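You operate a simulated robot arm through the tools that you are given. There is no shell and no other tool.

You are at the controls of a simulated robot arm. One attempt, no reset.

Task
Run the job on the job card and wait till it stops.
Fine: set its length, direction and speed before you start; the counter is at zero already.
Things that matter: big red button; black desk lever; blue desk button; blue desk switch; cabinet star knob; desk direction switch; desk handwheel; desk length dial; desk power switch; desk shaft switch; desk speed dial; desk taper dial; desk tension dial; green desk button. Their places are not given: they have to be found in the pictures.

It is judged by the outcome, as a careful person would: the job done as asked, and still so three seconds after it is handed in. It fails if anything else is knocked over, pushed out of place, dropped, spilled or broken.

Robot
A 6-joint arm with a fingered hand, fixed in place. Base frame: the origin is on the floor under the middle of its stand, x ahead of it, y to its left, z up. Readings come in m, rad, newtons and seconds.
With the tool pointing down near the work surface it reaches from about 0.3 to 0.62 m from the base axis. Its first joint turns from -2.897 to 2.897 rad. Payload 3.2 kg.
Tool frame: the origin (TCP) lies between the finger pads and is the grasp point; the fingertips stand 0.022 m ahead of it; z points along the fingers, y is the line along which they close. The gripper opens to 0.112 m; its body begins 0.06 m behind the TCP. The gripper is a hand of 3 fingers: y runs from the thumb to the fingers, the wrist lies at [0, 0, -0.218] in the tool frame.
Orientation is that of the tool frame in the base frame, as [roll, pitch, yaw] about the fixed x, y, z axes, in that order (R = Rz(yaw) Ry(pitch) Rx(roll)). With the fingers straight down and closing along the base's y, the tool's x points along the base's -x, its y along +y and its z along -z.

Tools
- The arm moves only by the tool step_arm. Its argument "motion" is one flat list of numbers, 6 for each row, row after row: the shift along the base's x, y, z in m, then the turn, a rotation vector about the base's x, y, z in rad. In form: [dx, dy, dz, ax, ay, az, dx, dy, dz, ax, ay, az, ...]. A call has 1 to 20 rows; each row shifts and turns the commanded pose from where the row before left it. A row lasts 0.2 s, in which the tool goes at most 0.05 m and 0.15 rad; a call with a longer step from one row to the next is refused whole. Where a pose cannot be reached the arm comes as near as it can. A force on the tool above 40 N (or 10 N above the force at the start of the call, whichever is more), or a blocked arm, ends the call early, and 0.2 s more pass. In this call time passes only in rows, and 0.2 s behind the last. The reply holds the time, the measured pose of the TCP, the force on the tool along the base axes, the opening and the grip force, in the units named above and with some noise, with the torque about the TCP (base axes, N m) and any sound that the robot's microphone picked up.
- Cameras (640 x 400 px; columns grow to the right, rows downward): "scene" is fixed at [0.0587, -0.6488, 1.6747]; the picture's right is [0.84, -0.54, 0.00], its down [-0.43, -0.68, -0.60] and it looks along [0.32, 0.50, -0.80] (base axes); focal length 322 px, centre (320, 200). "wrist" rides on the gripper at [0.066, 0.003, -0.08] in the tool frame; the picture's right is [-0.05, 1.00, 0.00], its down [-0.77, -0.04, -0.64] and it looks along [-0.64, -0.03, 0.77] (tool axes); focal length 275 px, centre (320, 200).
- camera(camera): a new picture of that camera. No time passes.
- lift_body(by): slides the trunk up (or, below 0, down) by that many m; the arm rides with it, the base frame stays. It gives what a move gives, with no picture.
- set_fingers(finger1, finger2, thumb_bend): sets how far each is bent, from 0 (flat) to 1 (curled in); at 0.3 the hand is open as for a grip, at 0.7 the pads meet at the TCP. One left out holds its place. A second passes; each finger stops where it meets its share of the squeeze, and holds until it gets a number again. It is the only way to open and close the hand. It gives what a move gives, with no picture; readings hold the bend of each and the force on the fingers (four entries, about 0 where the hand has none), thumb and palm.
- pixel_to_xyz(camera, pixels): for up to 12 pixels [column, row] of the newest picture of that camera ("zoom" is the newest enlarged one), the place [x, y, z] in the base frame of the surface seen there, good to about 0.003 m, but the place of the scene camera against the robot may be out by one fixed shift of up to 0.018 m in any direction. No time passes.
- close_up(camera, box): a new picture of the part [left, top, right, bottom] of that camera's present view, enlarged. No time passes.
- hand_in(): hands the job in; it is judged then, once.

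Leave the gripper open and the arm clear of the work at the hand-in unless told otherwise.

The tools are called after ">>>" as name(argument=value, ...) on one line, values as JSON. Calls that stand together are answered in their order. step_arm: Moves the arm, as the interface text tells. Its arguments: {"type":"object","properties":{"motion":{"type":"array"}},"required":["motion"]} The other tools are called the same way: lift_body (by) moves the trunk up or down; set_fingers (finger1, finger2, thumb_bend) moves the fingers one by one; camera (camera) takes a picture; pixel_to_xyz (camera, pixels) gives the place of the surface under pixels of a picture; close_up (camera, box) takes an enlarged picture of a part of a camera's view; hand_in () hands the job in.

At the start:

```text
t: 0.0
tcp_pos: [0.2851, -0.188, 1.2031]
orientation: [-3.14, -0.002, 3.141]
ft_force: [0.3, -0.1, -0.2]
torque: [0.02, -0.02, 0.01]
gripper_width: 0.112
grasp_force: 0.0
shape: jaw
bend: [0.3, 0.3, 0.3]
finger forces: [0.1, 0.0, 0.0, 0.1, 0.0, 0.0]
trunk travel left (down, up): [-0.525, 0.065]
```

scene: 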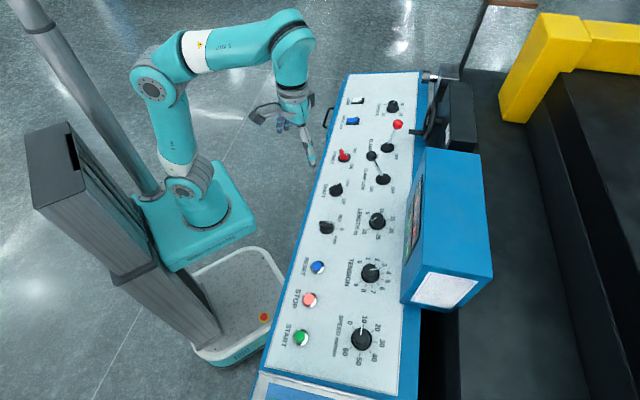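
wrist: 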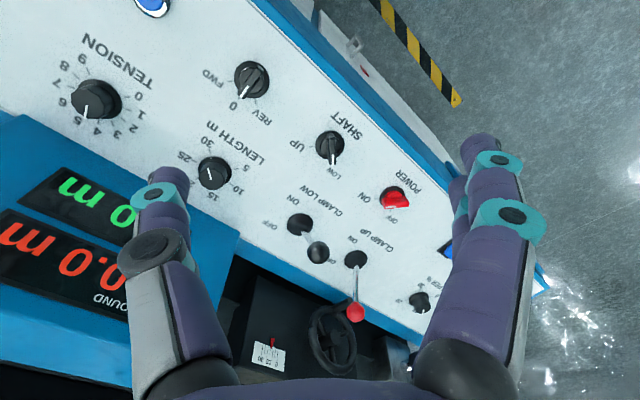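

I see a blue desk with a panel of knobs, buttons and levers. First I'll look at it enlarged in the scene camera: the upper panel (box 300,60 to 460,200), the lower panel (box 240,180 to 420,400), and the wrist view.

>>> close_up(camera="scene", box=[300, 60, 480, 172])

>>> close_up(camera="scene", box=[280, 160, 440, 260])

>>> close_up(camera="scene", box=[240, 250, 480, 400])

>>> close_up(camera="wrist", box=[0, 0, 640, 400])

```text
3.56 times, centred on (390, 116) of scene
```

zoom: 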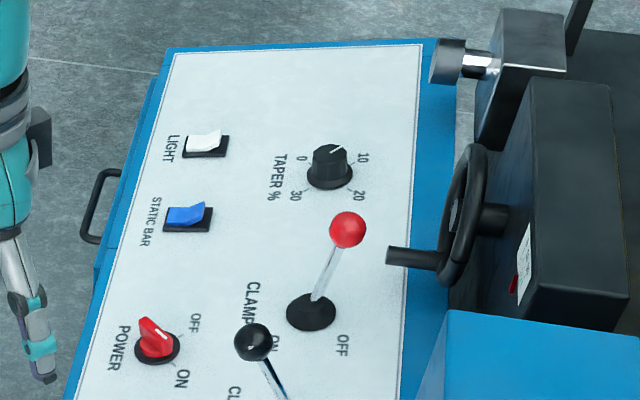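

```text
4.00 times, centred on (360, 210) of scene
```

zoom: 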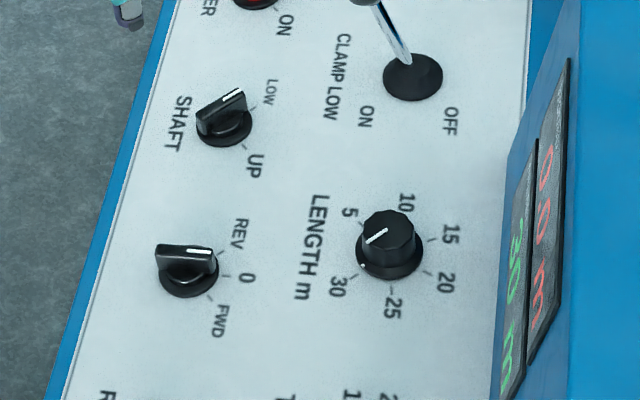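

```text
2.67 times, centred on (360, 325) of scene
```

zoom: 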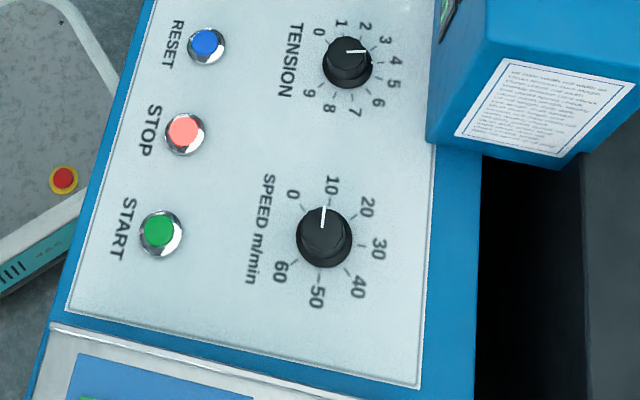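

```text
1.00 times, centred on (320, 200) of wrist (not enlarged: the box is as wide or as high as the picture)
```

zoom: 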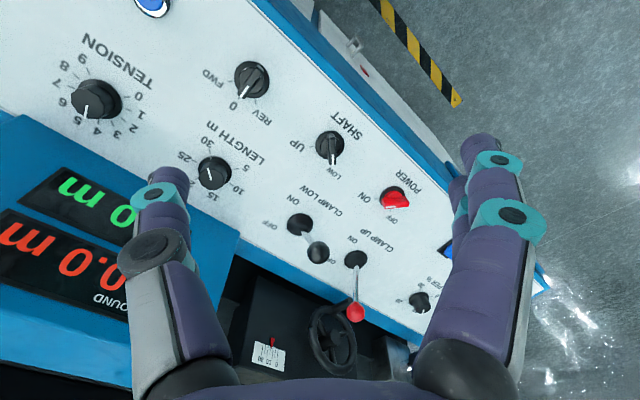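

There is a white card on the side of the display box (about 445,288) and something at the bottom left (270,385). I'll zoom into both to find the job card, and also look at the power switch, the levers and the displays.

>>> close_up(camera="scene", box=[405, 265, 485, 315])

>>> close_up(camera="scene", box=[240, 360, 304, 400])

>>> close_up(camera="scene", box=[395, 160, 443, 190])

>>> close_up(camera="wrist", box=[0, 140, 240, 290])

>>> close_up(camera="wrist", box=[200, 280, 392, 400])

```text
8.00 times, centred on (445, 290) of scene
```

zoom: 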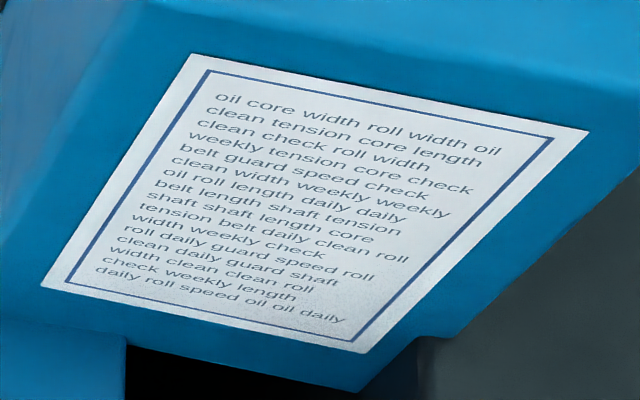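

```text
10.00 times, centred on (272, 380) of scene
```

zoom: 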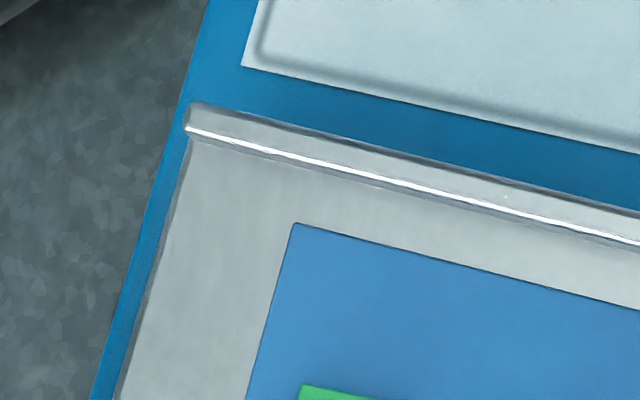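

```text
13.33 times, centred on (419, 175) of scene
```

zoom: 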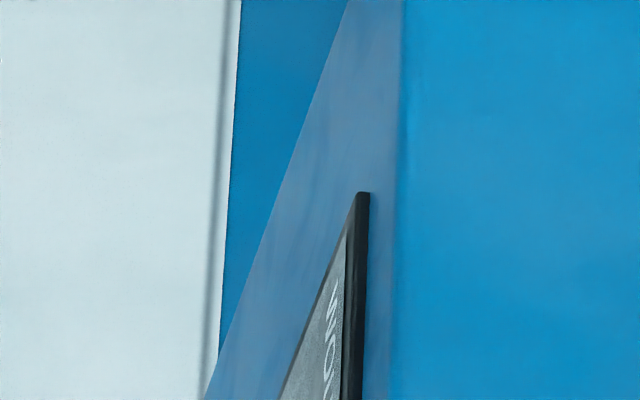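

```text
2.67 times, centred on (120, 215) of wrist
```

zoom: 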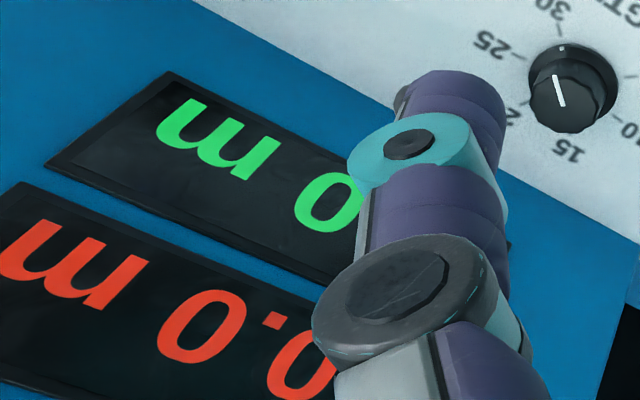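

```text
3.33 times, centred on (296, 340) of wrist
```

zoom: 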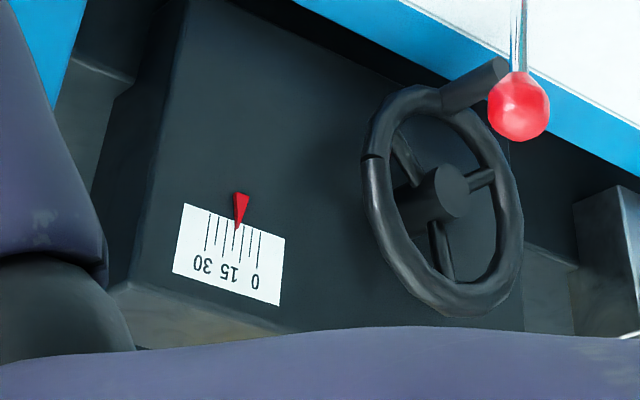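

The side card only holds maintenance text (no job). The wrist picture shows the handwheel scale and the displays (set "0? m" in green, wound "0.0 m" in red). Next I'll get places of the panel features: from the scene picture — desk corners and controls.

>>> pixel_to_xyz(camera="scene", pixels=[[350, 75], [418, 72], [262, 372], [397, 392], [301, 337], [309, 299], [317, 267], [361, 338], [370, 272], [377, 220], [327, 227], [336, 190]])

>>> pixel_to_xyz(camera="scene", pixels=[[344, 156], [352, 121], [358, 100], [393, 106], [398, 124], [388, 147], [372, 156], [382, 179], [430, 80], [425, 130], [270, 390], [420, 230]])

>>> camera(camera="wrist")

```text
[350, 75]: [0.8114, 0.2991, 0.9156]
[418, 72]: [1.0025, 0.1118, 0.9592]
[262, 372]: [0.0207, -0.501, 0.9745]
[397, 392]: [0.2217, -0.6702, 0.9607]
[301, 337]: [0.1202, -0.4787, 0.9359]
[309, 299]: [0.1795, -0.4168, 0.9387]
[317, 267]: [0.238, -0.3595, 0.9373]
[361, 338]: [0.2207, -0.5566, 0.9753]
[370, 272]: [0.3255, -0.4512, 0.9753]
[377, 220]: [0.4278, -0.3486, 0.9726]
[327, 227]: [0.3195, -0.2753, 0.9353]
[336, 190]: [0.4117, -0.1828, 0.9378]
```

```text
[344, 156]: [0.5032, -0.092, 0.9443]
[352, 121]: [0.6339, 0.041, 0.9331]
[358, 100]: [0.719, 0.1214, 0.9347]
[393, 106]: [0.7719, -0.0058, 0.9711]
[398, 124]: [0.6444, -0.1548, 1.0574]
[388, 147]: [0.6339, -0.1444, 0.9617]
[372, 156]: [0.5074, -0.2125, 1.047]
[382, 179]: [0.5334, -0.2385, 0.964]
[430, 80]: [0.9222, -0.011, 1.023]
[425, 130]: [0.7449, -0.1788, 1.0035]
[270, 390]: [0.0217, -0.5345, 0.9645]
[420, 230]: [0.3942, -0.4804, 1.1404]
```

```text
taken
```

wrist: 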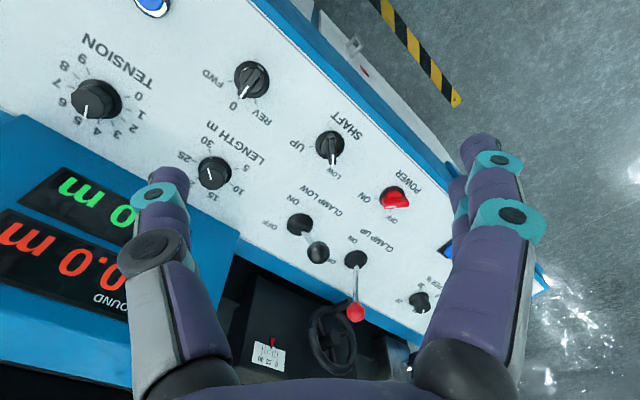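

The desk runs at 45° in plan: the front row (START…LIGHT) runs from (0.12,-0.48) to (0.72,0.12), and the dial row is behind it. The job card is probably on the tray at the near end, beyond (0.02,-0.53), out of the scene view. I'll swing the hand round the base axis at its present height (z 1.20, clear of the panel at 0.95) to point the wrist camera there.

>>> step_arm(motion=[-0.0164, -0.0227, 0, 0, 0, -0.13, -0.0182, -0.0213, 0, 0, 0, -0.13, -0.02, -0.0198, 0, 0, 0, -0.13, -0.0214, -0.0181, 0, 0, 0, -0.13, -0.0229, -0.0162, 0, 0, 0, -0.13, -0.0241, -0.0143, 0, 0, 0, -0.13, -0.0252, -0.0123, 0, 0, 0, -0.13, -0.0262, -0.0102, 0, 0, 0, -0.13, -0.0269, -0.0079, 0, 0, 0, -0.13, -0.0275, -0.0058, 0, 0, 0, -0.13, -0.0278, -0.0034, 0, 0, 0, -0.13, -0.0281, -0.0012, 0, 0, 0, -0.13])

>>> camera(camera="wrist")

```text
t: 2.6
tcp_pos: [-0.0011, -0.3429, 1.2046]
orientation: [-3.14, -0.001, 1.582]
ft_force: [0.8, 0.0, 0.9]
torque: [0.01, -0.02, 0.01]
gripper_width: 0.1119
grasp_force: 0.0
shape: jaw
bend: [0.3, 0.3, 0.3]
finger forces: [0.1, 0.0, 0.1, 0.1, 0.0, 0.0]
trunk travel left (down, up): [-0.525, 0.065]
```

```text
taken
```

wrist: 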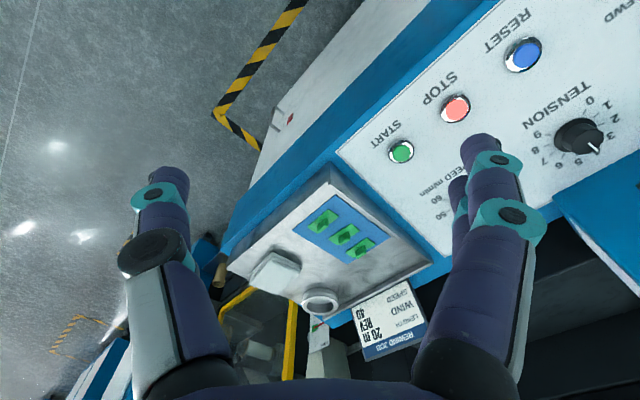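

A card shows at about (390,320): "... LENGTH 20 m, WIND REV, SPEED 40 ...". I'll enlarge it to read it exactly, and look at the tags near (318,335).

>>> close_up(camera="wrist", box=[340, 270, 436, 366])

>>> close_up(camera="wrist", box=[200, 180, 440, 370])

```text
4.17 times, centred on (388, 318) of wrist
```

zoom: 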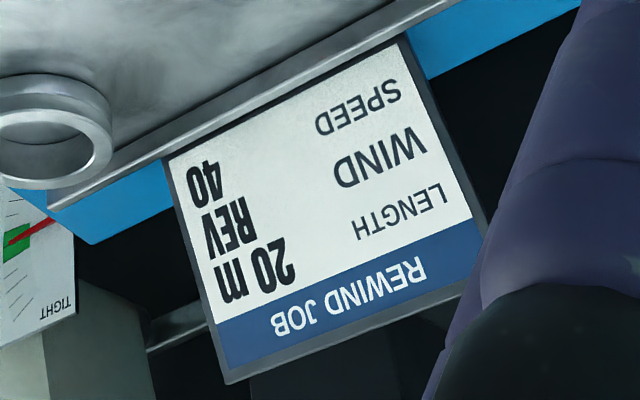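

```text
2.11 times, centred on (320, 275) of wrist
```

zoom: 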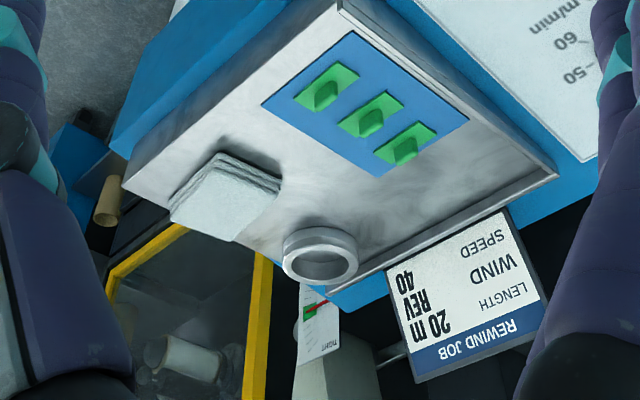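

The job card reads: REWIND JOB – LENGTH 20 m, WIND REV, SPEED 40. There's also a tension gauge ("TIGHT", green band, red needle). I'll look closer at the gauge, START/STOP area and tray in this view.

>>> close_up(camera="wrist", box=[296, 310, 346, 360])

>>> close_up(camera="wrist", box=[340, 0, 640, 220])

>>> close_up(camera="scene", box=[325, 140, 405, 190])

>>> close_up(camera="scene", box=[420, 0, 640, 140])

```text
8.00 times, centred on (321, 335) of wrist
```

zoom: 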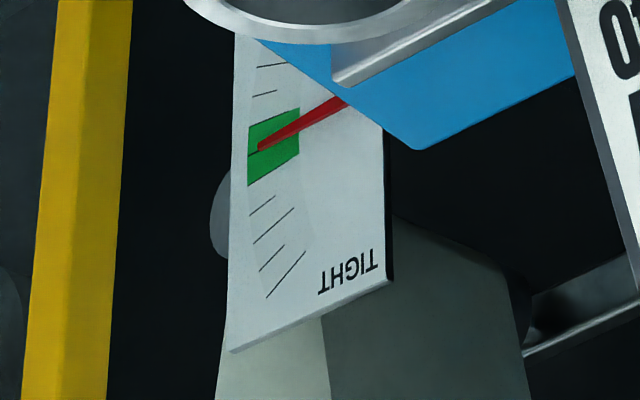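

```text
1.82 times, centred on (490, 110) of wrist
```

zoom: 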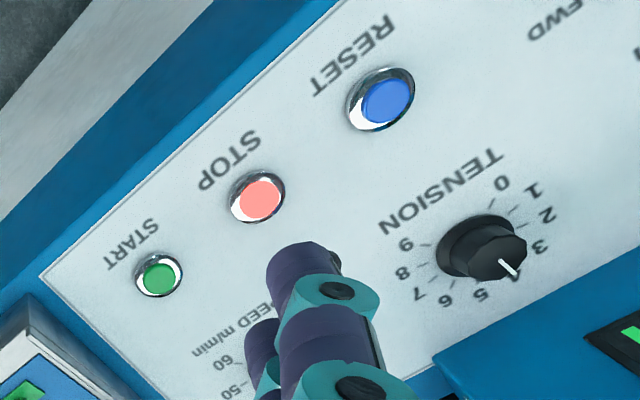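

```text
8.00 times, centred on (365, 165) of scene
```

zoom: 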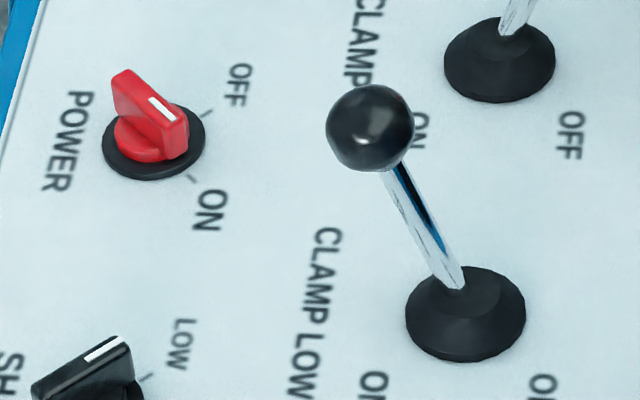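

```text
2.86 times, centred on (530, 70) of scene
```

zoom: 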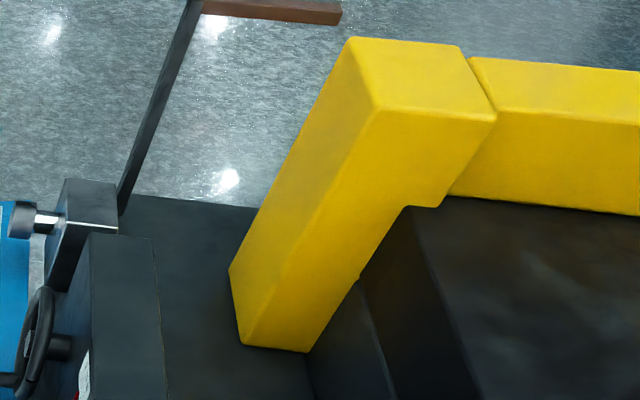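

Power is already ON, shaft is on LOW, the black CLAMP LOW lever leans to ON, direction is at 0, and the tension needle sits in green. So I need length 20, direction REV, speed 40, then START. Next I'll measure panel and button places through the wrist camera, which has no fixed shift.

>>> pixel_to_xyz(camera="wrist", pixels=[[400, 152], [455, 108], [525, 54], [592, 142], [360, 155], [425, 130], [490, 80], [545, 100], [490, 145], [440, 245], [570, 130], [590, 20]])

>>> pixel_to_xyz(camera="scene", pixels=[[300, 338], [309, 300], [317, 268], [290, 355], [310, 320], [330, 280], [380, 310], [400, 250], [345, 250], [380, 360], [340, 350], [385, 90]])

```text
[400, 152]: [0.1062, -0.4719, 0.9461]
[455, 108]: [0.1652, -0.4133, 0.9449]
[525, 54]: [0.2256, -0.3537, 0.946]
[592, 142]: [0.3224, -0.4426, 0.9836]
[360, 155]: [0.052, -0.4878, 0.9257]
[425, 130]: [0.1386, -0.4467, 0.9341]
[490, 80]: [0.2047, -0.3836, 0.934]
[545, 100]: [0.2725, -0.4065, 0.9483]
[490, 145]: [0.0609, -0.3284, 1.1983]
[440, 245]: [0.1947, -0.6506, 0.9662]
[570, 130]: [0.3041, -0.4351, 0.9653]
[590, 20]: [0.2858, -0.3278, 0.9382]
```

```text
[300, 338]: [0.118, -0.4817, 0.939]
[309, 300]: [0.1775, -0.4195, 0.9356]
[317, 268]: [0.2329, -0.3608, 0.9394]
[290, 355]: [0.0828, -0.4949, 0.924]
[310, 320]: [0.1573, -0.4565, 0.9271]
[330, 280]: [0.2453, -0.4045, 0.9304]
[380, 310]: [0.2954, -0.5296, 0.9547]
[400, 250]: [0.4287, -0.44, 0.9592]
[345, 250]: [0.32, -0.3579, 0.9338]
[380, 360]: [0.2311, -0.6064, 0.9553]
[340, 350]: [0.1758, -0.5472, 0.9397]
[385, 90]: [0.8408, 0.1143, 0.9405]
```

The scene camera is off by about (+0.0105,-0.0077,-0.0076) m compared with the wrist; the panel slopes about 10°, rising away from the robot. Now I'll move to view the speed dial along the desk's normal, TCP to about (0.099,-0.439,1.15), turning +0.785 about z.

>>> step_arm(motion=[0.0167, -0.016, -0.009, 0, 0, 0.131, 0.0167, -0.016, -0.009, 0, 0, 0.131, 0.0167, -0.016, -0.009, 0, 0, 0.131, 0.0167, -0.016, -0.009, 0, 0, 0.131, 0.0167, -0.016, -0.009, 0, 0, 0.131, 0.0167, -0.016, -0.009, 0, 0, 0.131])

>>> camera(camera="wrist")

```text
t: 4.0
tcp_pos: [0.1017, -0.4373, 1.1514]
orientation: [-3.141, 0.001, 2.37]
ft_force: [-0.3, -0.7, 0.6]
torque: [0.01, -0.02, 0.0]
gripper_width: 0.1119
grasp_force: 0.1
shape: jaw
bend: [0.3, 0.3, 0.3]
finger forces: [0.1, 0.1, 0.0, 0.0, 0.1, 0.0]
trunk travel left (down, up): [-0.525, 0.065]
```

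```text
taken
```

wrist: 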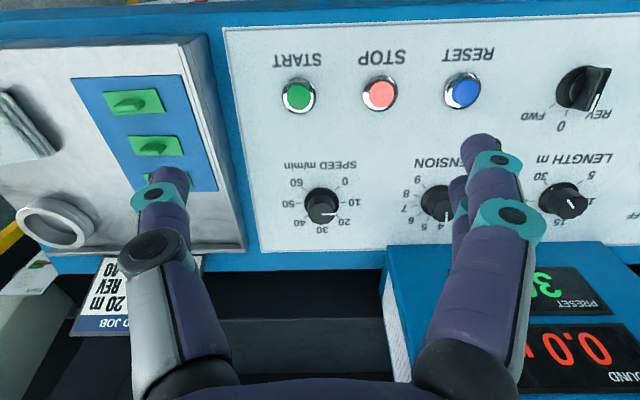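

Clear view. I'll zoom on the speed dial (320,205), the length dial (565,203), the direction switch (583,88) and the displays.

>>> close_up(camera="wrist", box=[272, 152, 372, 242])

>>> close_up(camera="wrist", box=[500, 50, 640, 250])

>>> close_up(camera="wrist", box=[490, 250, 640, 400])

>>> pixel_to_xyz(camera="wrist", pixels=[[320, 205], [308, 200], [335, 200], [320, 222], [320, 188], [298, 97], [380, 95], [462, 90], [350, 130], [400, 230], [440, 205], [300, 240]])

```text
4.44 times, centred on (322, 197) of wrist
```

zoom: 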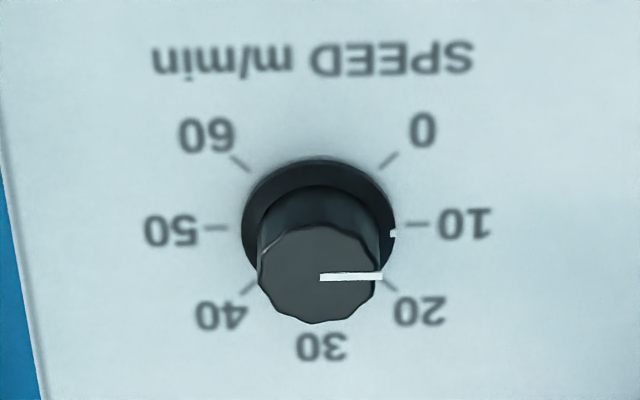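

```text
2.00 times, centred on (570, 150) of wrist
```

zoom: 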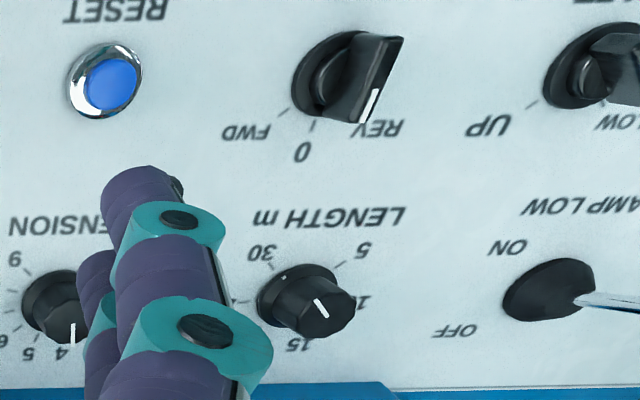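

```text
2.67 times, centred on (565, 325) of wrist
```

zoom: 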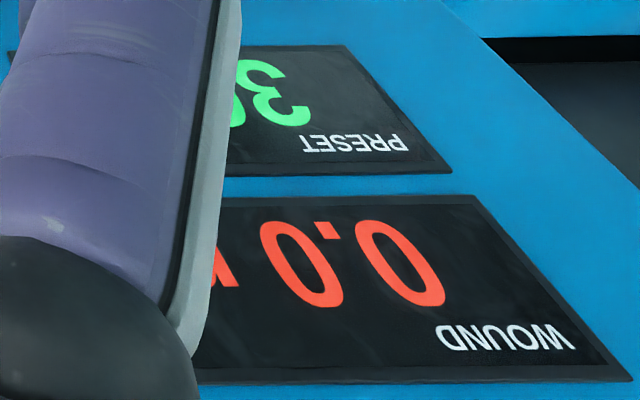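

```text
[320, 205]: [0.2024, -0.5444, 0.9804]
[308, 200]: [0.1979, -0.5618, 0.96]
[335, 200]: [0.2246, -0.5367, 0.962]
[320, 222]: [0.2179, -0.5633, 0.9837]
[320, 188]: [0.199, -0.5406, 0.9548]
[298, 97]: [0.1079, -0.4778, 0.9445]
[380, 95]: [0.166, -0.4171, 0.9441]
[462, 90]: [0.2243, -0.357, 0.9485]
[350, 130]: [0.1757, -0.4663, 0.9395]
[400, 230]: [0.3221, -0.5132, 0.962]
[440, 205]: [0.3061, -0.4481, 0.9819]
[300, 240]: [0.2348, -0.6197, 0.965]
```

Preset reads 30 m, wound 0.0 m; the length pointer is at 30, the speed pointer about 10, direction at 0. The length dial needs about 108° counter-clockwise seen from above (30→20), the speed dial about 135° clockwise (10→40), and direction about 45° counter-clockwise (0→REV). I'll move above the length dial, tilting the tool to the panel's normal.

>>> step_arm(motion=[0.037, 0.0144, -0.0023, -0.0151, -0.0151, 0, 0.037, 0.0144, -0.0023, -0.0151, -0.0151, 0, 0.037, 0.0144, -0.0023, -0.0151, -0.0151, 0, 0.037, 0.0144, -0.0023, -0.0151, -0.0151, 0, 0.037, 0.0144, -0.0023, -0.0151, -0.0151, 0, 0.037, 0.0144, -0.0023, -0.0151, -0.0151, 0, 0.037, 0.0144, -0.0023, -0.0151, -0.0151, 0, 0.037, 0.0144, -0.0023, -0.0151, -0.0151, 0])

>>> camera(camera="wrist")

>>> camera(camera="scene")

```text
t: 5.8
tcp_pos: [0.3975, -0.3215, 1.1299]
orientation: [-3.138, 0.171, 2.369]
ft_force: [-0.1, 1.2, 0.2]
torque: [0.06, 0.02, -0.01]
gripper_width: 0.1119
grasp_force: 0.0
shape: jaw
bend: [0.3, 0.3, 0.3]
finger forces: [0.0, 0.0, 0.0, 0.0, 0.0, 0.0]
trunk travel left (down, up): [-0.525, 0.065]
```

```text
taken
```

wrist: 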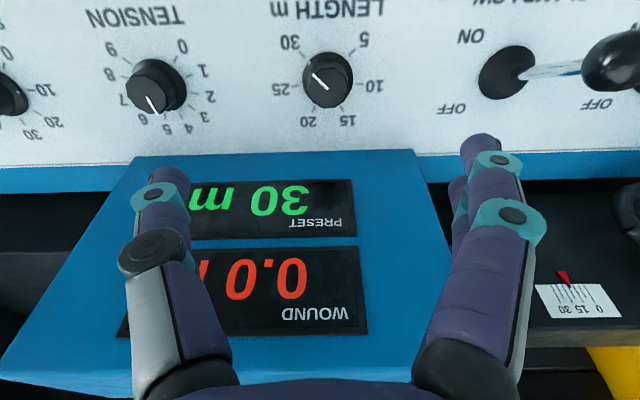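

```text
taken
```

scene: 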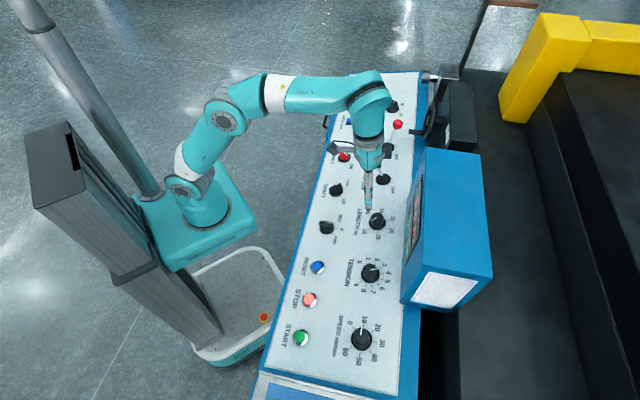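

The view is very good: preset 30 m is readable and the length pointer is at 30 (dial at (328,80)). I'll enlarge the dial and measure its rim and the box front.

>>> close_up(camera="wrist", box=[264, 0, 392, 130])

>>> pixel_to_xyz(camera="wrist", pixels=[[325, 82], [315, 75], [320, 92], [335, 70], [345, 95], [310, 95], [328, 120], [380, 60], [280, 140], [280, 158], [400, 158], [280, 205]])

```text
3.08 times, centred on (328, 65) of wrist
```

zoom: 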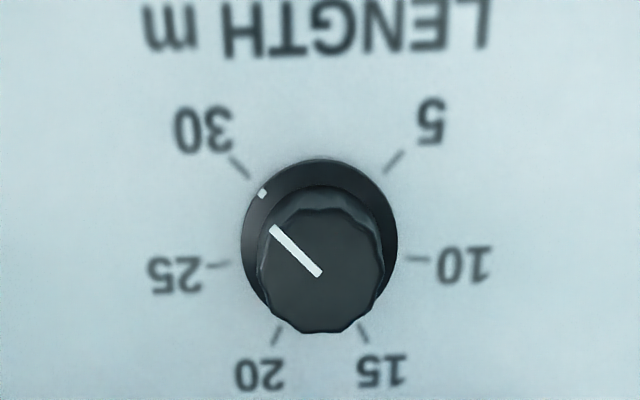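

```text
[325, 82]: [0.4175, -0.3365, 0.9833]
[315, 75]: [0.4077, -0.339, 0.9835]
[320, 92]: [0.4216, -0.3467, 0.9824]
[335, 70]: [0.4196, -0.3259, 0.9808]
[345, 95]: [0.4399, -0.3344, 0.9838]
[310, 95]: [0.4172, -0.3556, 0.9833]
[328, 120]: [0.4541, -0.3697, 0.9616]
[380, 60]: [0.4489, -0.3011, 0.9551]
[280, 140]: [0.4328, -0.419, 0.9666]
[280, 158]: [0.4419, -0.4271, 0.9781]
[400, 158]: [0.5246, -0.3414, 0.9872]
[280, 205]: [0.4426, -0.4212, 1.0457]
```

Next I'll check where the fingertips are at this opening, using the wrist picture: thumb tip about (165,172), finger tips about (480,138) and (460,185).

>>> pixel_to_xyz(camera="wrist", pixels=[[167, 172], [163, 195], [480, 140], [495, 160], [458, 185], [470, 150], [190, 180], [150, 250], [510, 225]])

>>> close_up(camera="scene", box=[310, 60, 450, 260])

```text
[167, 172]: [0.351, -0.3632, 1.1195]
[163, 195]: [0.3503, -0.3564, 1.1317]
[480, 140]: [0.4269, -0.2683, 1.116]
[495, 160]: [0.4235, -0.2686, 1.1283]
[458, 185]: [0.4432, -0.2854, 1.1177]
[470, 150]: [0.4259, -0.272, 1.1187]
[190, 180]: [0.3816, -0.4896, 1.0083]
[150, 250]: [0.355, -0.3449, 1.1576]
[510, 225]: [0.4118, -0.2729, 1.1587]
```

```text
2.00 times, centred on (380, 160) of scene
```

zoom: 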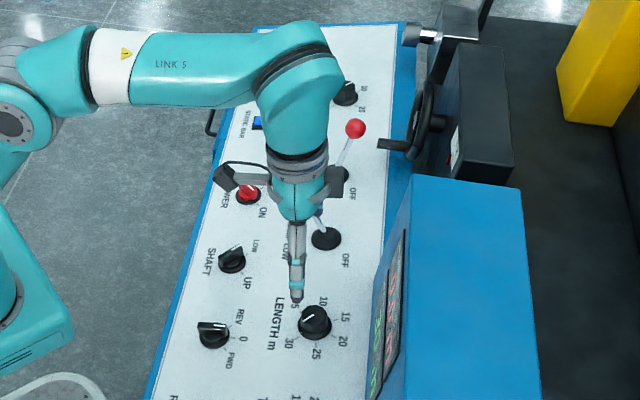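

The thumb and finger tips stand about 0.012 m ahead of the TCP at this opening; the box front is at about 0.068 m behind the dial axis, so I'll turn the dial in two grips of 54° each. Now: centre on the dial, turn the hand -27° about the panel normal, and come down to 0.10 m above the panel.

>>> step_arm(motion=[0.0044, -0.0021, -0.0185, 0.0142, -0.0142, -0.116, 0.0044, -0.0021, -0.0185, 0.0142, -0.0142, -0.116, 0.0044, -0.0021, -0.0185, 0.0142, -0.0142, -0.116, 0.0044, -0.0021, -0.0185, 0.0142, -0.0142, -0.116])

>>> camera(camera="wrist")

```text
t: 6.8
tcp_pos: [0.4152, -0.3303, 1.0566]
orientation: [3.067, 0.154, 1.892]
ft_force: [-0.2, 0.5, -0.5]
torque: [0.0, 0.02, 0.02]
gripper_width: 0.1117
grasp_force: 0.1
shape: jaw
bend: [0.3, 0.3, 0.3]
finger forces: [0.0, 0.1, 0.1, 0.0, 0.0, 0.1]
trunk travel left (down, up): [-0.525, 0.065]
```

```text
taken
```

wrist: 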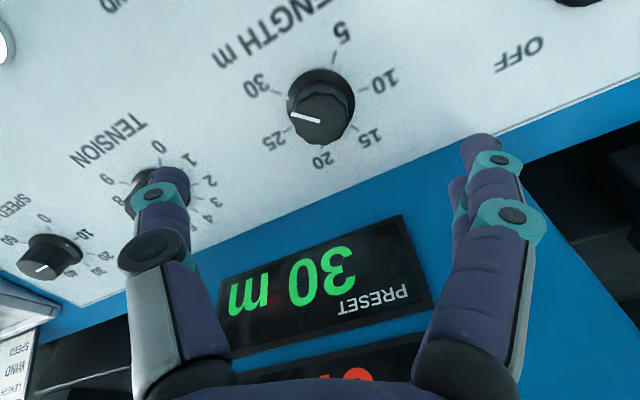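

The dial sits near (321,113), as wanted for centring (predicted about (320,118)). I'll zoom to measure it exactly.

>>> close_up(camera="wrist", box=[270, 60, 370, 160])

>>> pixel_to_xyz(camera="wrist", pixels=[[322, 118], [300, 110], [345, 110], [322, 138], [370, 150], [240, 120], [300, 180], [288, 100]])

```text
4.00 times, centred on (320, 110) of wrist
```

zoom: 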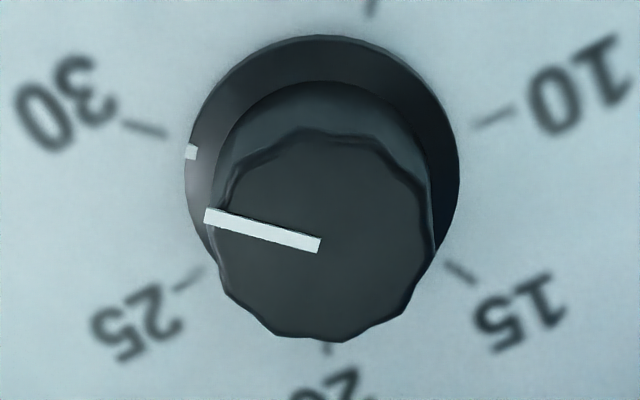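

```text
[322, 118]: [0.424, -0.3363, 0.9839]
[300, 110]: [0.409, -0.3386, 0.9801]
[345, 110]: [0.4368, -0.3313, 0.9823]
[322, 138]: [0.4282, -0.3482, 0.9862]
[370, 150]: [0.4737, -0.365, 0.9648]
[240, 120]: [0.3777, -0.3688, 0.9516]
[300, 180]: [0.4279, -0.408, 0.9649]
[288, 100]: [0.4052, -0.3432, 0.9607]
```

The dial top centre is at (320,121), about 1.6 mm off; I'll correct that and come straight down along the normal to about 0.034 m above the panel (tips about 0.02 above it).

>>> step_arm(motion=[0.0029, -0.0032, -0.022, 0, 0, 0, 0.0029, -0.0032, -0.022, 0, 0, 0, 0.0029, -0.0032, -0.022, 0, 0, 0])

>>> camera(camera="wrist")

```text
t: 7.6
tcp_pos: [0.4228, -0.3397, 0.9902]
orientation: [3.067, 0.153, 1.891]
ft_force: [0.1, -0.5, 0.8]
torque: [-0.01, 0.01, 0.0]
gripper_width: 0.1121
grasp_force: 0.1
shape: jaw
bend: [0.3, 0.3, 0.3]
finger forces: [0.0, 0.0, 0.0, 0.0, 0.0, 0.1]
trunk travel left (down, up): [-0.525, 0.065]
```

```text
taken
```

wrist: 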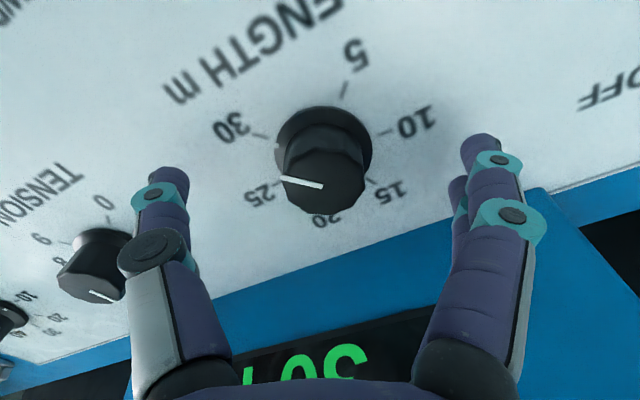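

The knob top centre is at (321,186), right on the tool axis. I'll close the hand on it.

>>> set_fingers(finger1=0.6, finger2=0.6, thumb_bend=0.6)

>>> camera(camera="wrist")

```text
t: 8.6
tcp_pos: [0.4225, -0.3411, 0.9903]
orientation: [3.066, 0.155, 1.892]
ft_force: [0.1, 0.3, -1.0]
torque: [-0.02, -0.01, 0.0]
gripper_width: 0.0308
grasp_force: 0.3
shape: fingers
bend: [0.58, 0.59, 0.59]
finger forces: [0.9, 0.7, 0.0, 0.1, 0.8, 0.0]
trunk travel left (down, up): [-0.525, 0.065]
```

```text
taken
```

wrist: 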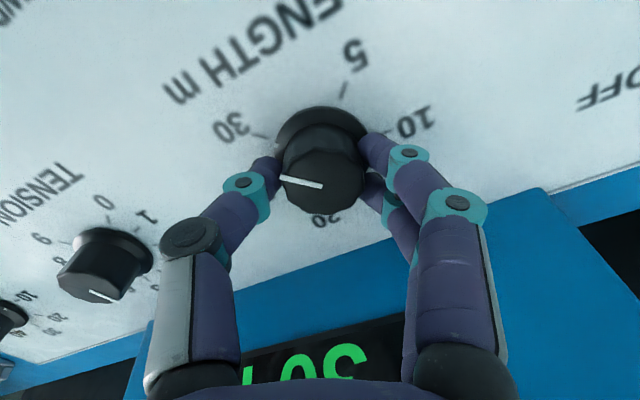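

The fingers have just touched the knob (0.8 N each). I'll squeeze further for a firm grip.

>>> set_fingers(finger1=0.7, finger2=0.7, thumb_bend=0.7)

>>> camera(camera="wrist")

```text
t: 9.6
tcp_pos: [0.4231, -0.3397, 0.9914]
orientation: [3.07, 0.153, 1.892]
ft_force: [1.4, 0.7, -3.8]
torque: [0.06, -0.01, -0.03]
gripper_width: 0.0277
grasp_force: 11.0
shape: fingers
bend: [0.61, 0.61, 0.64]
finger forces: [6.4, 5.5, 0.1, 0.0, 10.0, 0.0]
trunk travel left (down, up): [-0.525, 0.065]
```

```text
taken
```

wrist: 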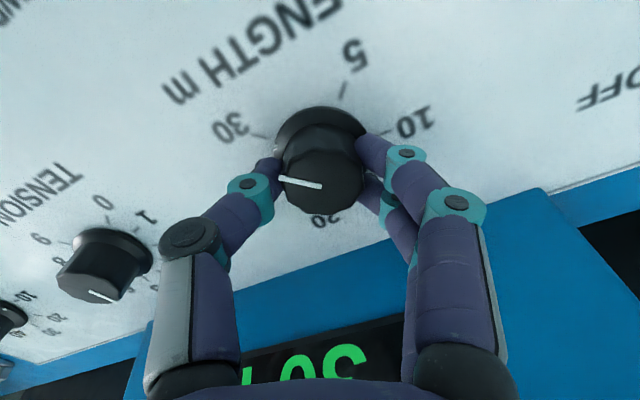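

Grip is 11 N, firm. Now I'll turn counter-clockwise about the panel normal, 2 rows first as a test.

>>> step_arm(motion=[0, 0, 0, -0.0142, 0.0142, 0.1162, 0, 0, 0, -0.0142, 0.0142, 0.1162])

>>> camera(camera="wrist")

```text
t: 10.2
tcp_pos: [0.4243, -0.3402, 0.9906]
orientation: [3.104, 0.168, 2.133]
ft_force: [3.4, 0.1, -4.4]
torque: [0.03, -0.09, -0.04]
gripper_width: 0.0273
grasp_force: 11.4
shape: fingers
bend: [0.61, 0.61, 0.64]
finger forces: [6.6, 6.6, 0.1, 0.0, 9.7, 0.1]
trunk travel left (down, up): [-0.525, 0.065]
```

```text
taken
```

wrist: 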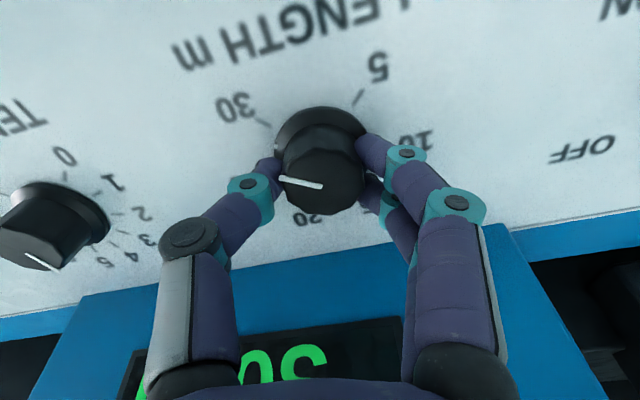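

The pointer turned with the hand. I'll continue the turn by 6 more rows (total 54°).

>>> step_arm(motion=[0, 0, 0, -0.0142, 0.0142, 0.1162, 0, 0, 0, -0.0142, 0.0142, 0.1162, 0, 0, 0, -0.0142, 0.0142, 0.1162, 0, 0, 0, -0.0142, 0.0142, 0.1162, 0, 0, 0, -0.0142, 0.0142, 0.1162, 0, 0, 0, -0.0142, 0.0142, 0.1162])

>>> camera(camera="wrist")

```text
t: 11.6
tcp_pos: [0.4246, -0.3387, 0.9906]
orientation: [-3.06, 0.153, 2.85]
ft_force: [7.8, -0.9, 0.4]
torque: [-0.01, -0.13, -0.01]
gripper_width: 0.0272
grasp_force: 11.1
shape: fingers
bend: [0.61, 0.61, 0.64]
finger forces: [5.1, 8.0, 0.0, 0.0, 10.2, 0.0]
trunk travel left (down, up): [-0.525, 0.065]
```

```text
taken
```

wrist: 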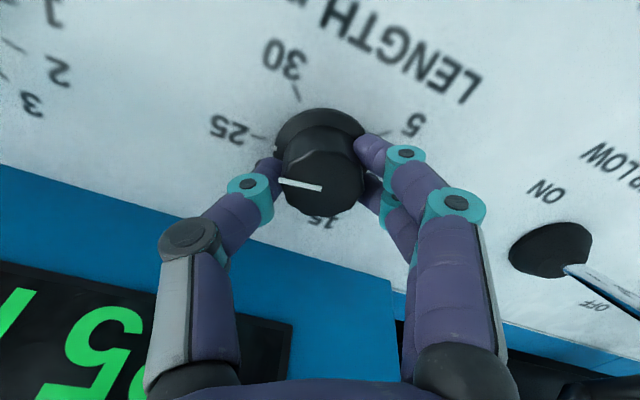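

The preset display at (100,350) now seems to read "25". I'll zoom in on it.

>>> close_up(camera="wrist", box=[0, 260, 220, 400])

>>> camera(camera="scene")

```text
2.86 times, centred on (110, 330) of wrist
```

zoom: 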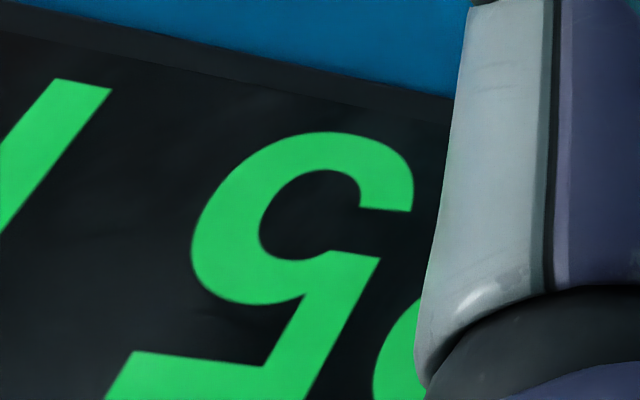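

```text
taken
```

scene: 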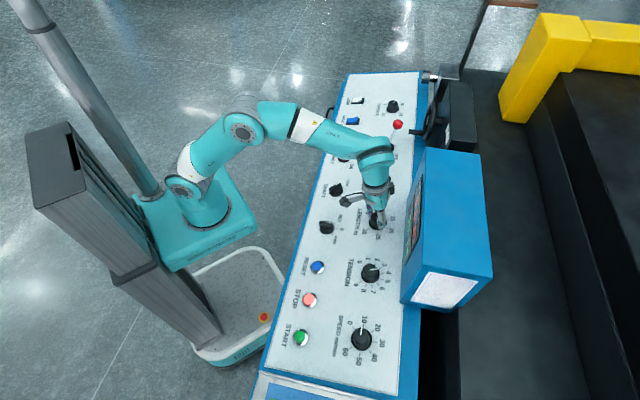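

Preset reads 25 m. I'll open the fingers, turn the hand back in place by -54° and grip again.

>>> set_fingers(finger1=0.4, finger2=0.4, thumb_bend=0.4)

>>> step_arm(motion=[0, 0, 0, 0.0142, -0.0142, -0.1162, 0, 0, 0, 0.0142, -0.0142, -0.1162, 0, 0, 0, 0.0142, -0.0142, -0.1162, 0, 0, 0, 0.0142, -0.0142, -0.1162, 0, 0, 0, 0.0142, -0.0142, -0.1162, 0, 0, 0, 0.0142, -0.0142, -0.1162, 0, 0, 0, 0.0142, -0.0142, -0.1162, 0, 0, 0, 0.0142, -0.0142, -0.1162])

>>> camera(camera="wrist")

```text
t: 12.6
tcp_pos: [0.4229, -0.3402, 0.9911]
orientation: [-3.061, 0.151, 2.851]
ft_force: [-0.1, 0.2, -0.3]
torque: [-0.02, 0.02, -0.02]
gripper_width: 0.0832
grasp_force: 0.0
shape: fingers
bend: [0.4, 0.4, 0.4]
finger forces: [0.0, 0.1, 0.0, 0.0, 0.1, 0.0]
trunk travel left (down, up): [-0.525, 0.065]
```

```text
t: 14.4
tcp_pos: [0.4234, -0.3405, 0.9916]
orientation: [3.066, 0.154, 1.89]
ft_force: [0.1, 0.4, 0.6]
torque: [0.01, 0.02, -0.01]
gripper_width: 0.0832
grasp_force: 0.0
shape: fingers
bend: [0.4, 0.4, 0.4]
finger forces: [0.1, 0.0, 0.0, 0.0, 0.1, 0.0]
trunk travel left (down, up): [-0.525, 0.065]
```

```text
taken
```

wrist: 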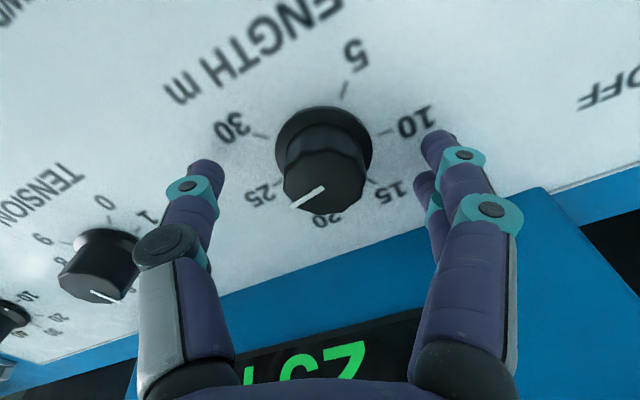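

The hand is back and the pointer stayed (display 25). I'll grip again.

>>> set_fingers(finger1=0.7, finger2=0.7, thumb_bend=0.7)

>>> step_arm(motion=[0, 0, 0, -0.0142, 0.0142, 0.1162, 0, 0, 0, -0.0142, 0.0142, 0.1162, 0, 0, 0, -0.0142, 0.0142, 0.1162, 0, 0, 0, -0.0142, 0.0142, 0.1162, 0, 0, 0, -0.0142, 0.0142, 0.1162, 0, 0, 0, -0.0142, 0.0142, 0.1162, 0, 0, 0, -0.0142, 0.0142, 0.1162, 0, 0, 0, -0.0142, 0.0142, 0.1162])

>>> camera(camera="wrist")

```text
t: 15.4
tcp_pos: [0.4231, -0.3397, 0.9899]
orientation: [3.066, 0.154, 1.893]
ft_force: [2.6, 0.3, -2.9]
torque: [0.02, -0.03, 0.0]
gripper_width: 0.028
grasp_force: 10.6
shape: fingers
bend: [0.6, 0.62, 0.64]
finger forces: [6.5, 5.5, 0.0, 0.0, 9.8, 0.0]
trunk travel left (down, up): [-0.525, 0.065]
```

```text
t: 17.2
tcp_pos: [0.4242, -0.3393, 0.9905]
orientation: [-3.06, 0.15, 2.848]
ft_force: [8.1, -0.5, -1.0]
torque: [0.0, -0.12, 0.01]
gripper_width: 0.0279
grasp_force: 11.5
shape: fingers
bend: [0.61, 0.62, 0.64]
finger forces: [5.5, 7.3, 0.0, 0.1, 10.7, 0.0]
trunk travel left (down, up): [-0.525, 0.065]
```

```text
taken
```

wrist: 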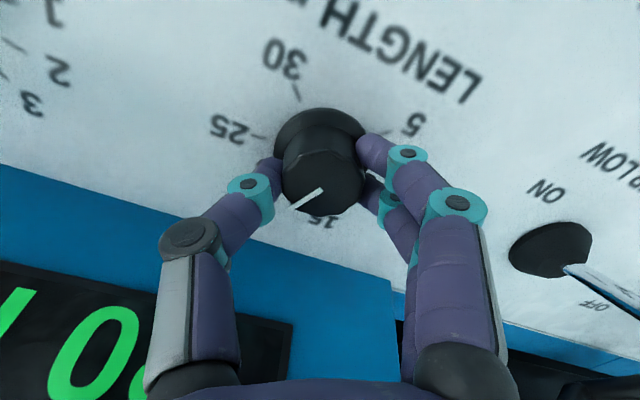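

The display now shows "?0" (20 expected). I'll release, rise along the normal, turn back to neutral and check it.

>>> set_fingers(finger1=0.35, finger2=0.35, thumb_bend=0.35)

>>> step_arm(motion=[-0.0042, 0.0042, 0.0345, 0, 0, 0, -0.0042, 0.0042, 0.0345, 0.0142, -0.0142, -0.116, -0.0042, 0.0042, 0.0345, 0.0142, -0.0142, -0.116, -0.0042, 0.0042, 0.0345, 0.0142, -0.0142, -0.116, 0, 0, 0, 0.0142, -0.0142, -0.116])

>>> camera(camera="wrist")

>>> close_up(camera="wrist", box=[250, 40, 390, 160])

```text
t: 18.2
tcp_pos: [0.423, -0.3395, 0.9906]
orientation: [-3.06, 0.152, 2.848]
ft_force: [0.1, 0.8, -0.4]
torque: [0.0, 0.0, -0.02]
gripper_width: 0.0973
grasp_force: 0.0
shape: fingers
bend: [0.35, 0.35, 0.35]
finger forces: [0.0, 0.0, 0.0, 0.0, 0.1, 0.0]
trunk travel left (down, up): [-0.525, 0.065]
```

```text
t: 19.4
tcp_pos: [0.4059, -0.3235, 1.1286]
orientation: [-3.138, 0.171, 2.369]
ft_force: [0.6, 0.0, 0.7]
torque: [-0.02, 0.01, -0.01]
gripper_width: 0.0972
grasp_force: 0.0
shape: fingers
bend: [0.35, 0.35, 0.35]
finger forces: [0.1, 0.0, 0.1, 0.1, 0.1, 0.0]
trunk travel left (down, up): [-0.525, 0.065]
```

```text
taken
```

wrist: 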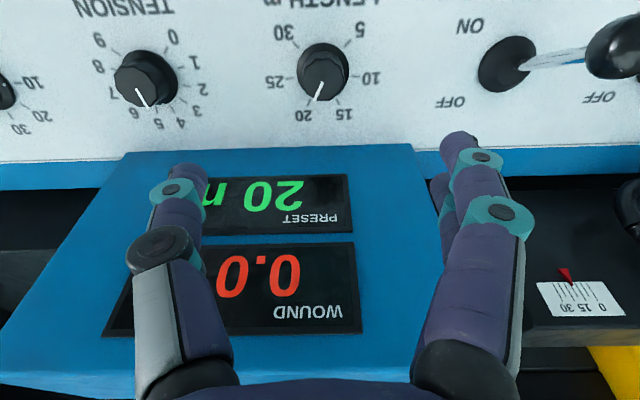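

```text
3.33 times, centred on (320, 100) of wrist
```

zoom: 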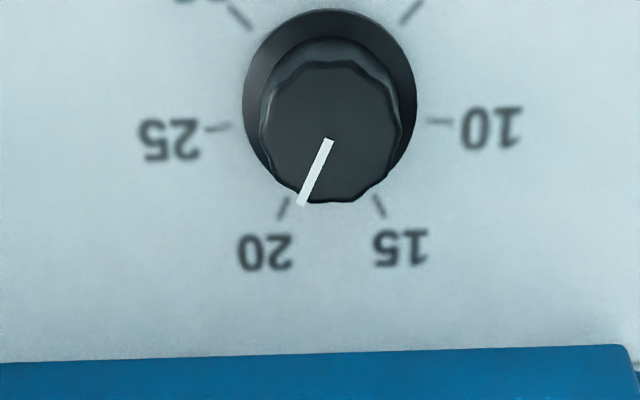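

Preset now reads 20 m. I'll check the pointer against the 20 tick more closely.

>>> close_up(camera="wrist", box=[284, 34, 364, 124])

>>> close_up(camera="scene", box=[349, 200, 405, 240])

```text
4.44 times, centred on (324, 79) of wrist
```

zoom: 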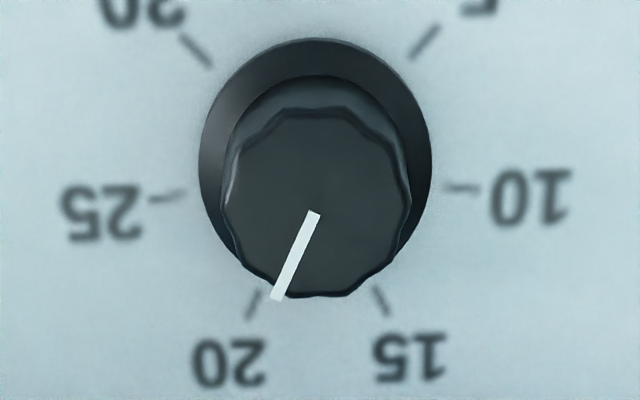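

```text
10.00 times, centred on (377, 220) of scene
```

zoom: 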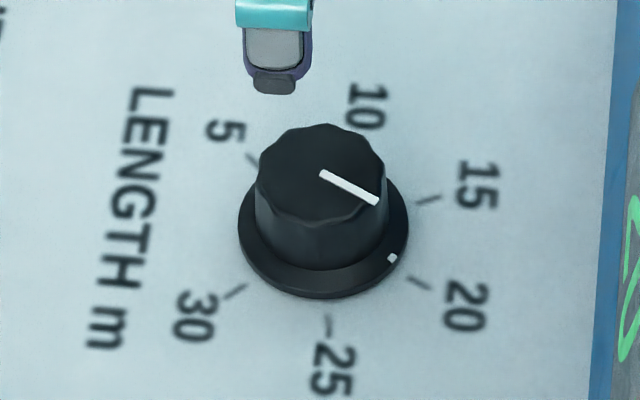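

The pointer line (direction about 24° in the picture) matches the 20 tick (about 25°): length is set to 20. Next is the direction switch at about (0.31,-0.265). I'll move above it, keeping the tilt.

>>> step_arm(motion=[-0.029, 0.0198, -0.007, 0, 0, 0, -0.029, 0.0198, -0.007, 0, 0, 0, -0.029, 0.0198, -0.007, 0, 0, 0, -0.029, 0.0198, -0.007, 0, 0, 0])

>>> camera(camera="wrist")

```text
t: 20.4
tcp_pos: [0.2893, -0.2449, 1.1008]
orientation: [-3.138, 0.173, 2.37]
ft_force: [-0.4, 0.1, 0.1]
torque: [-0.02, 0.0, 0.04]
gripper_width: 0.0973
grasp_force: 0.1
shape: fingers
bend: [0.35, 0.35, 0.35]
finger forces: [0.0, 0.0, 0.1, 0.0, 0.1, 0.0]
trunk travel left (down, up): [-0.525, 0.065]
```

```text
taken
```

wrist: 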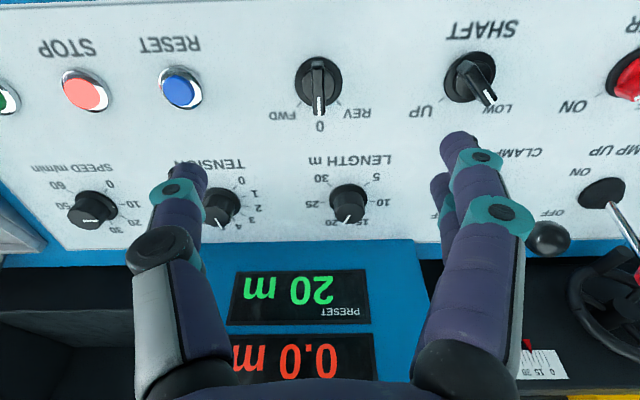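

>>> close_up(camera="wrist", box=[260, 40, 380, 140])

>>> pixel_to_xyz(camera="wrist", pixels=[[318, 70], [318, 90], [319, 105], [305, 85], [335, 85], [318, 60], [290, 105], [350, 60], [470, 75], [485, 90], [490, 100], [180, 88]])

```text
4.00 times, centred on (320, 90) of wrist
```

zoom: 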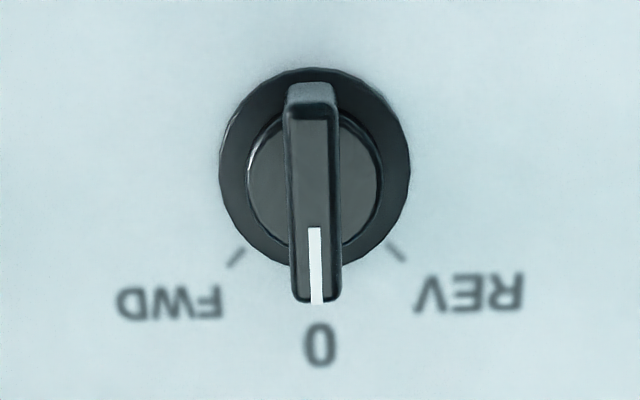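

```text
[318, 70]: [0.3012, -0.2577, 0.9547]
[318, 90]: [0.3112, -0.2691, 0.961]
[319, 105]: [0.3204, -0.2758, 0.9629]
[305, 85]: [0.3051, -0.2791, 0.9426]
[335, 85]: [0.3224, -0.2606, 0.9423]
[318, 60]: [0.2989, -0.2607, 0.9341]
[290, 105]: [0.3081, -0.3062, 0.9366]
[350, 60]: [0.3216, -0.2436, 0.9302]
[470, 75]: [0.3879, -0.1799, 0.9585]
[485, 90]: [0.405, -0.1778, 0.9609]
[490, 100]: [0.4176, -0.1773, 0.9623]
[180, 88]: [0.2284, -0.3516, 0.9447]
```

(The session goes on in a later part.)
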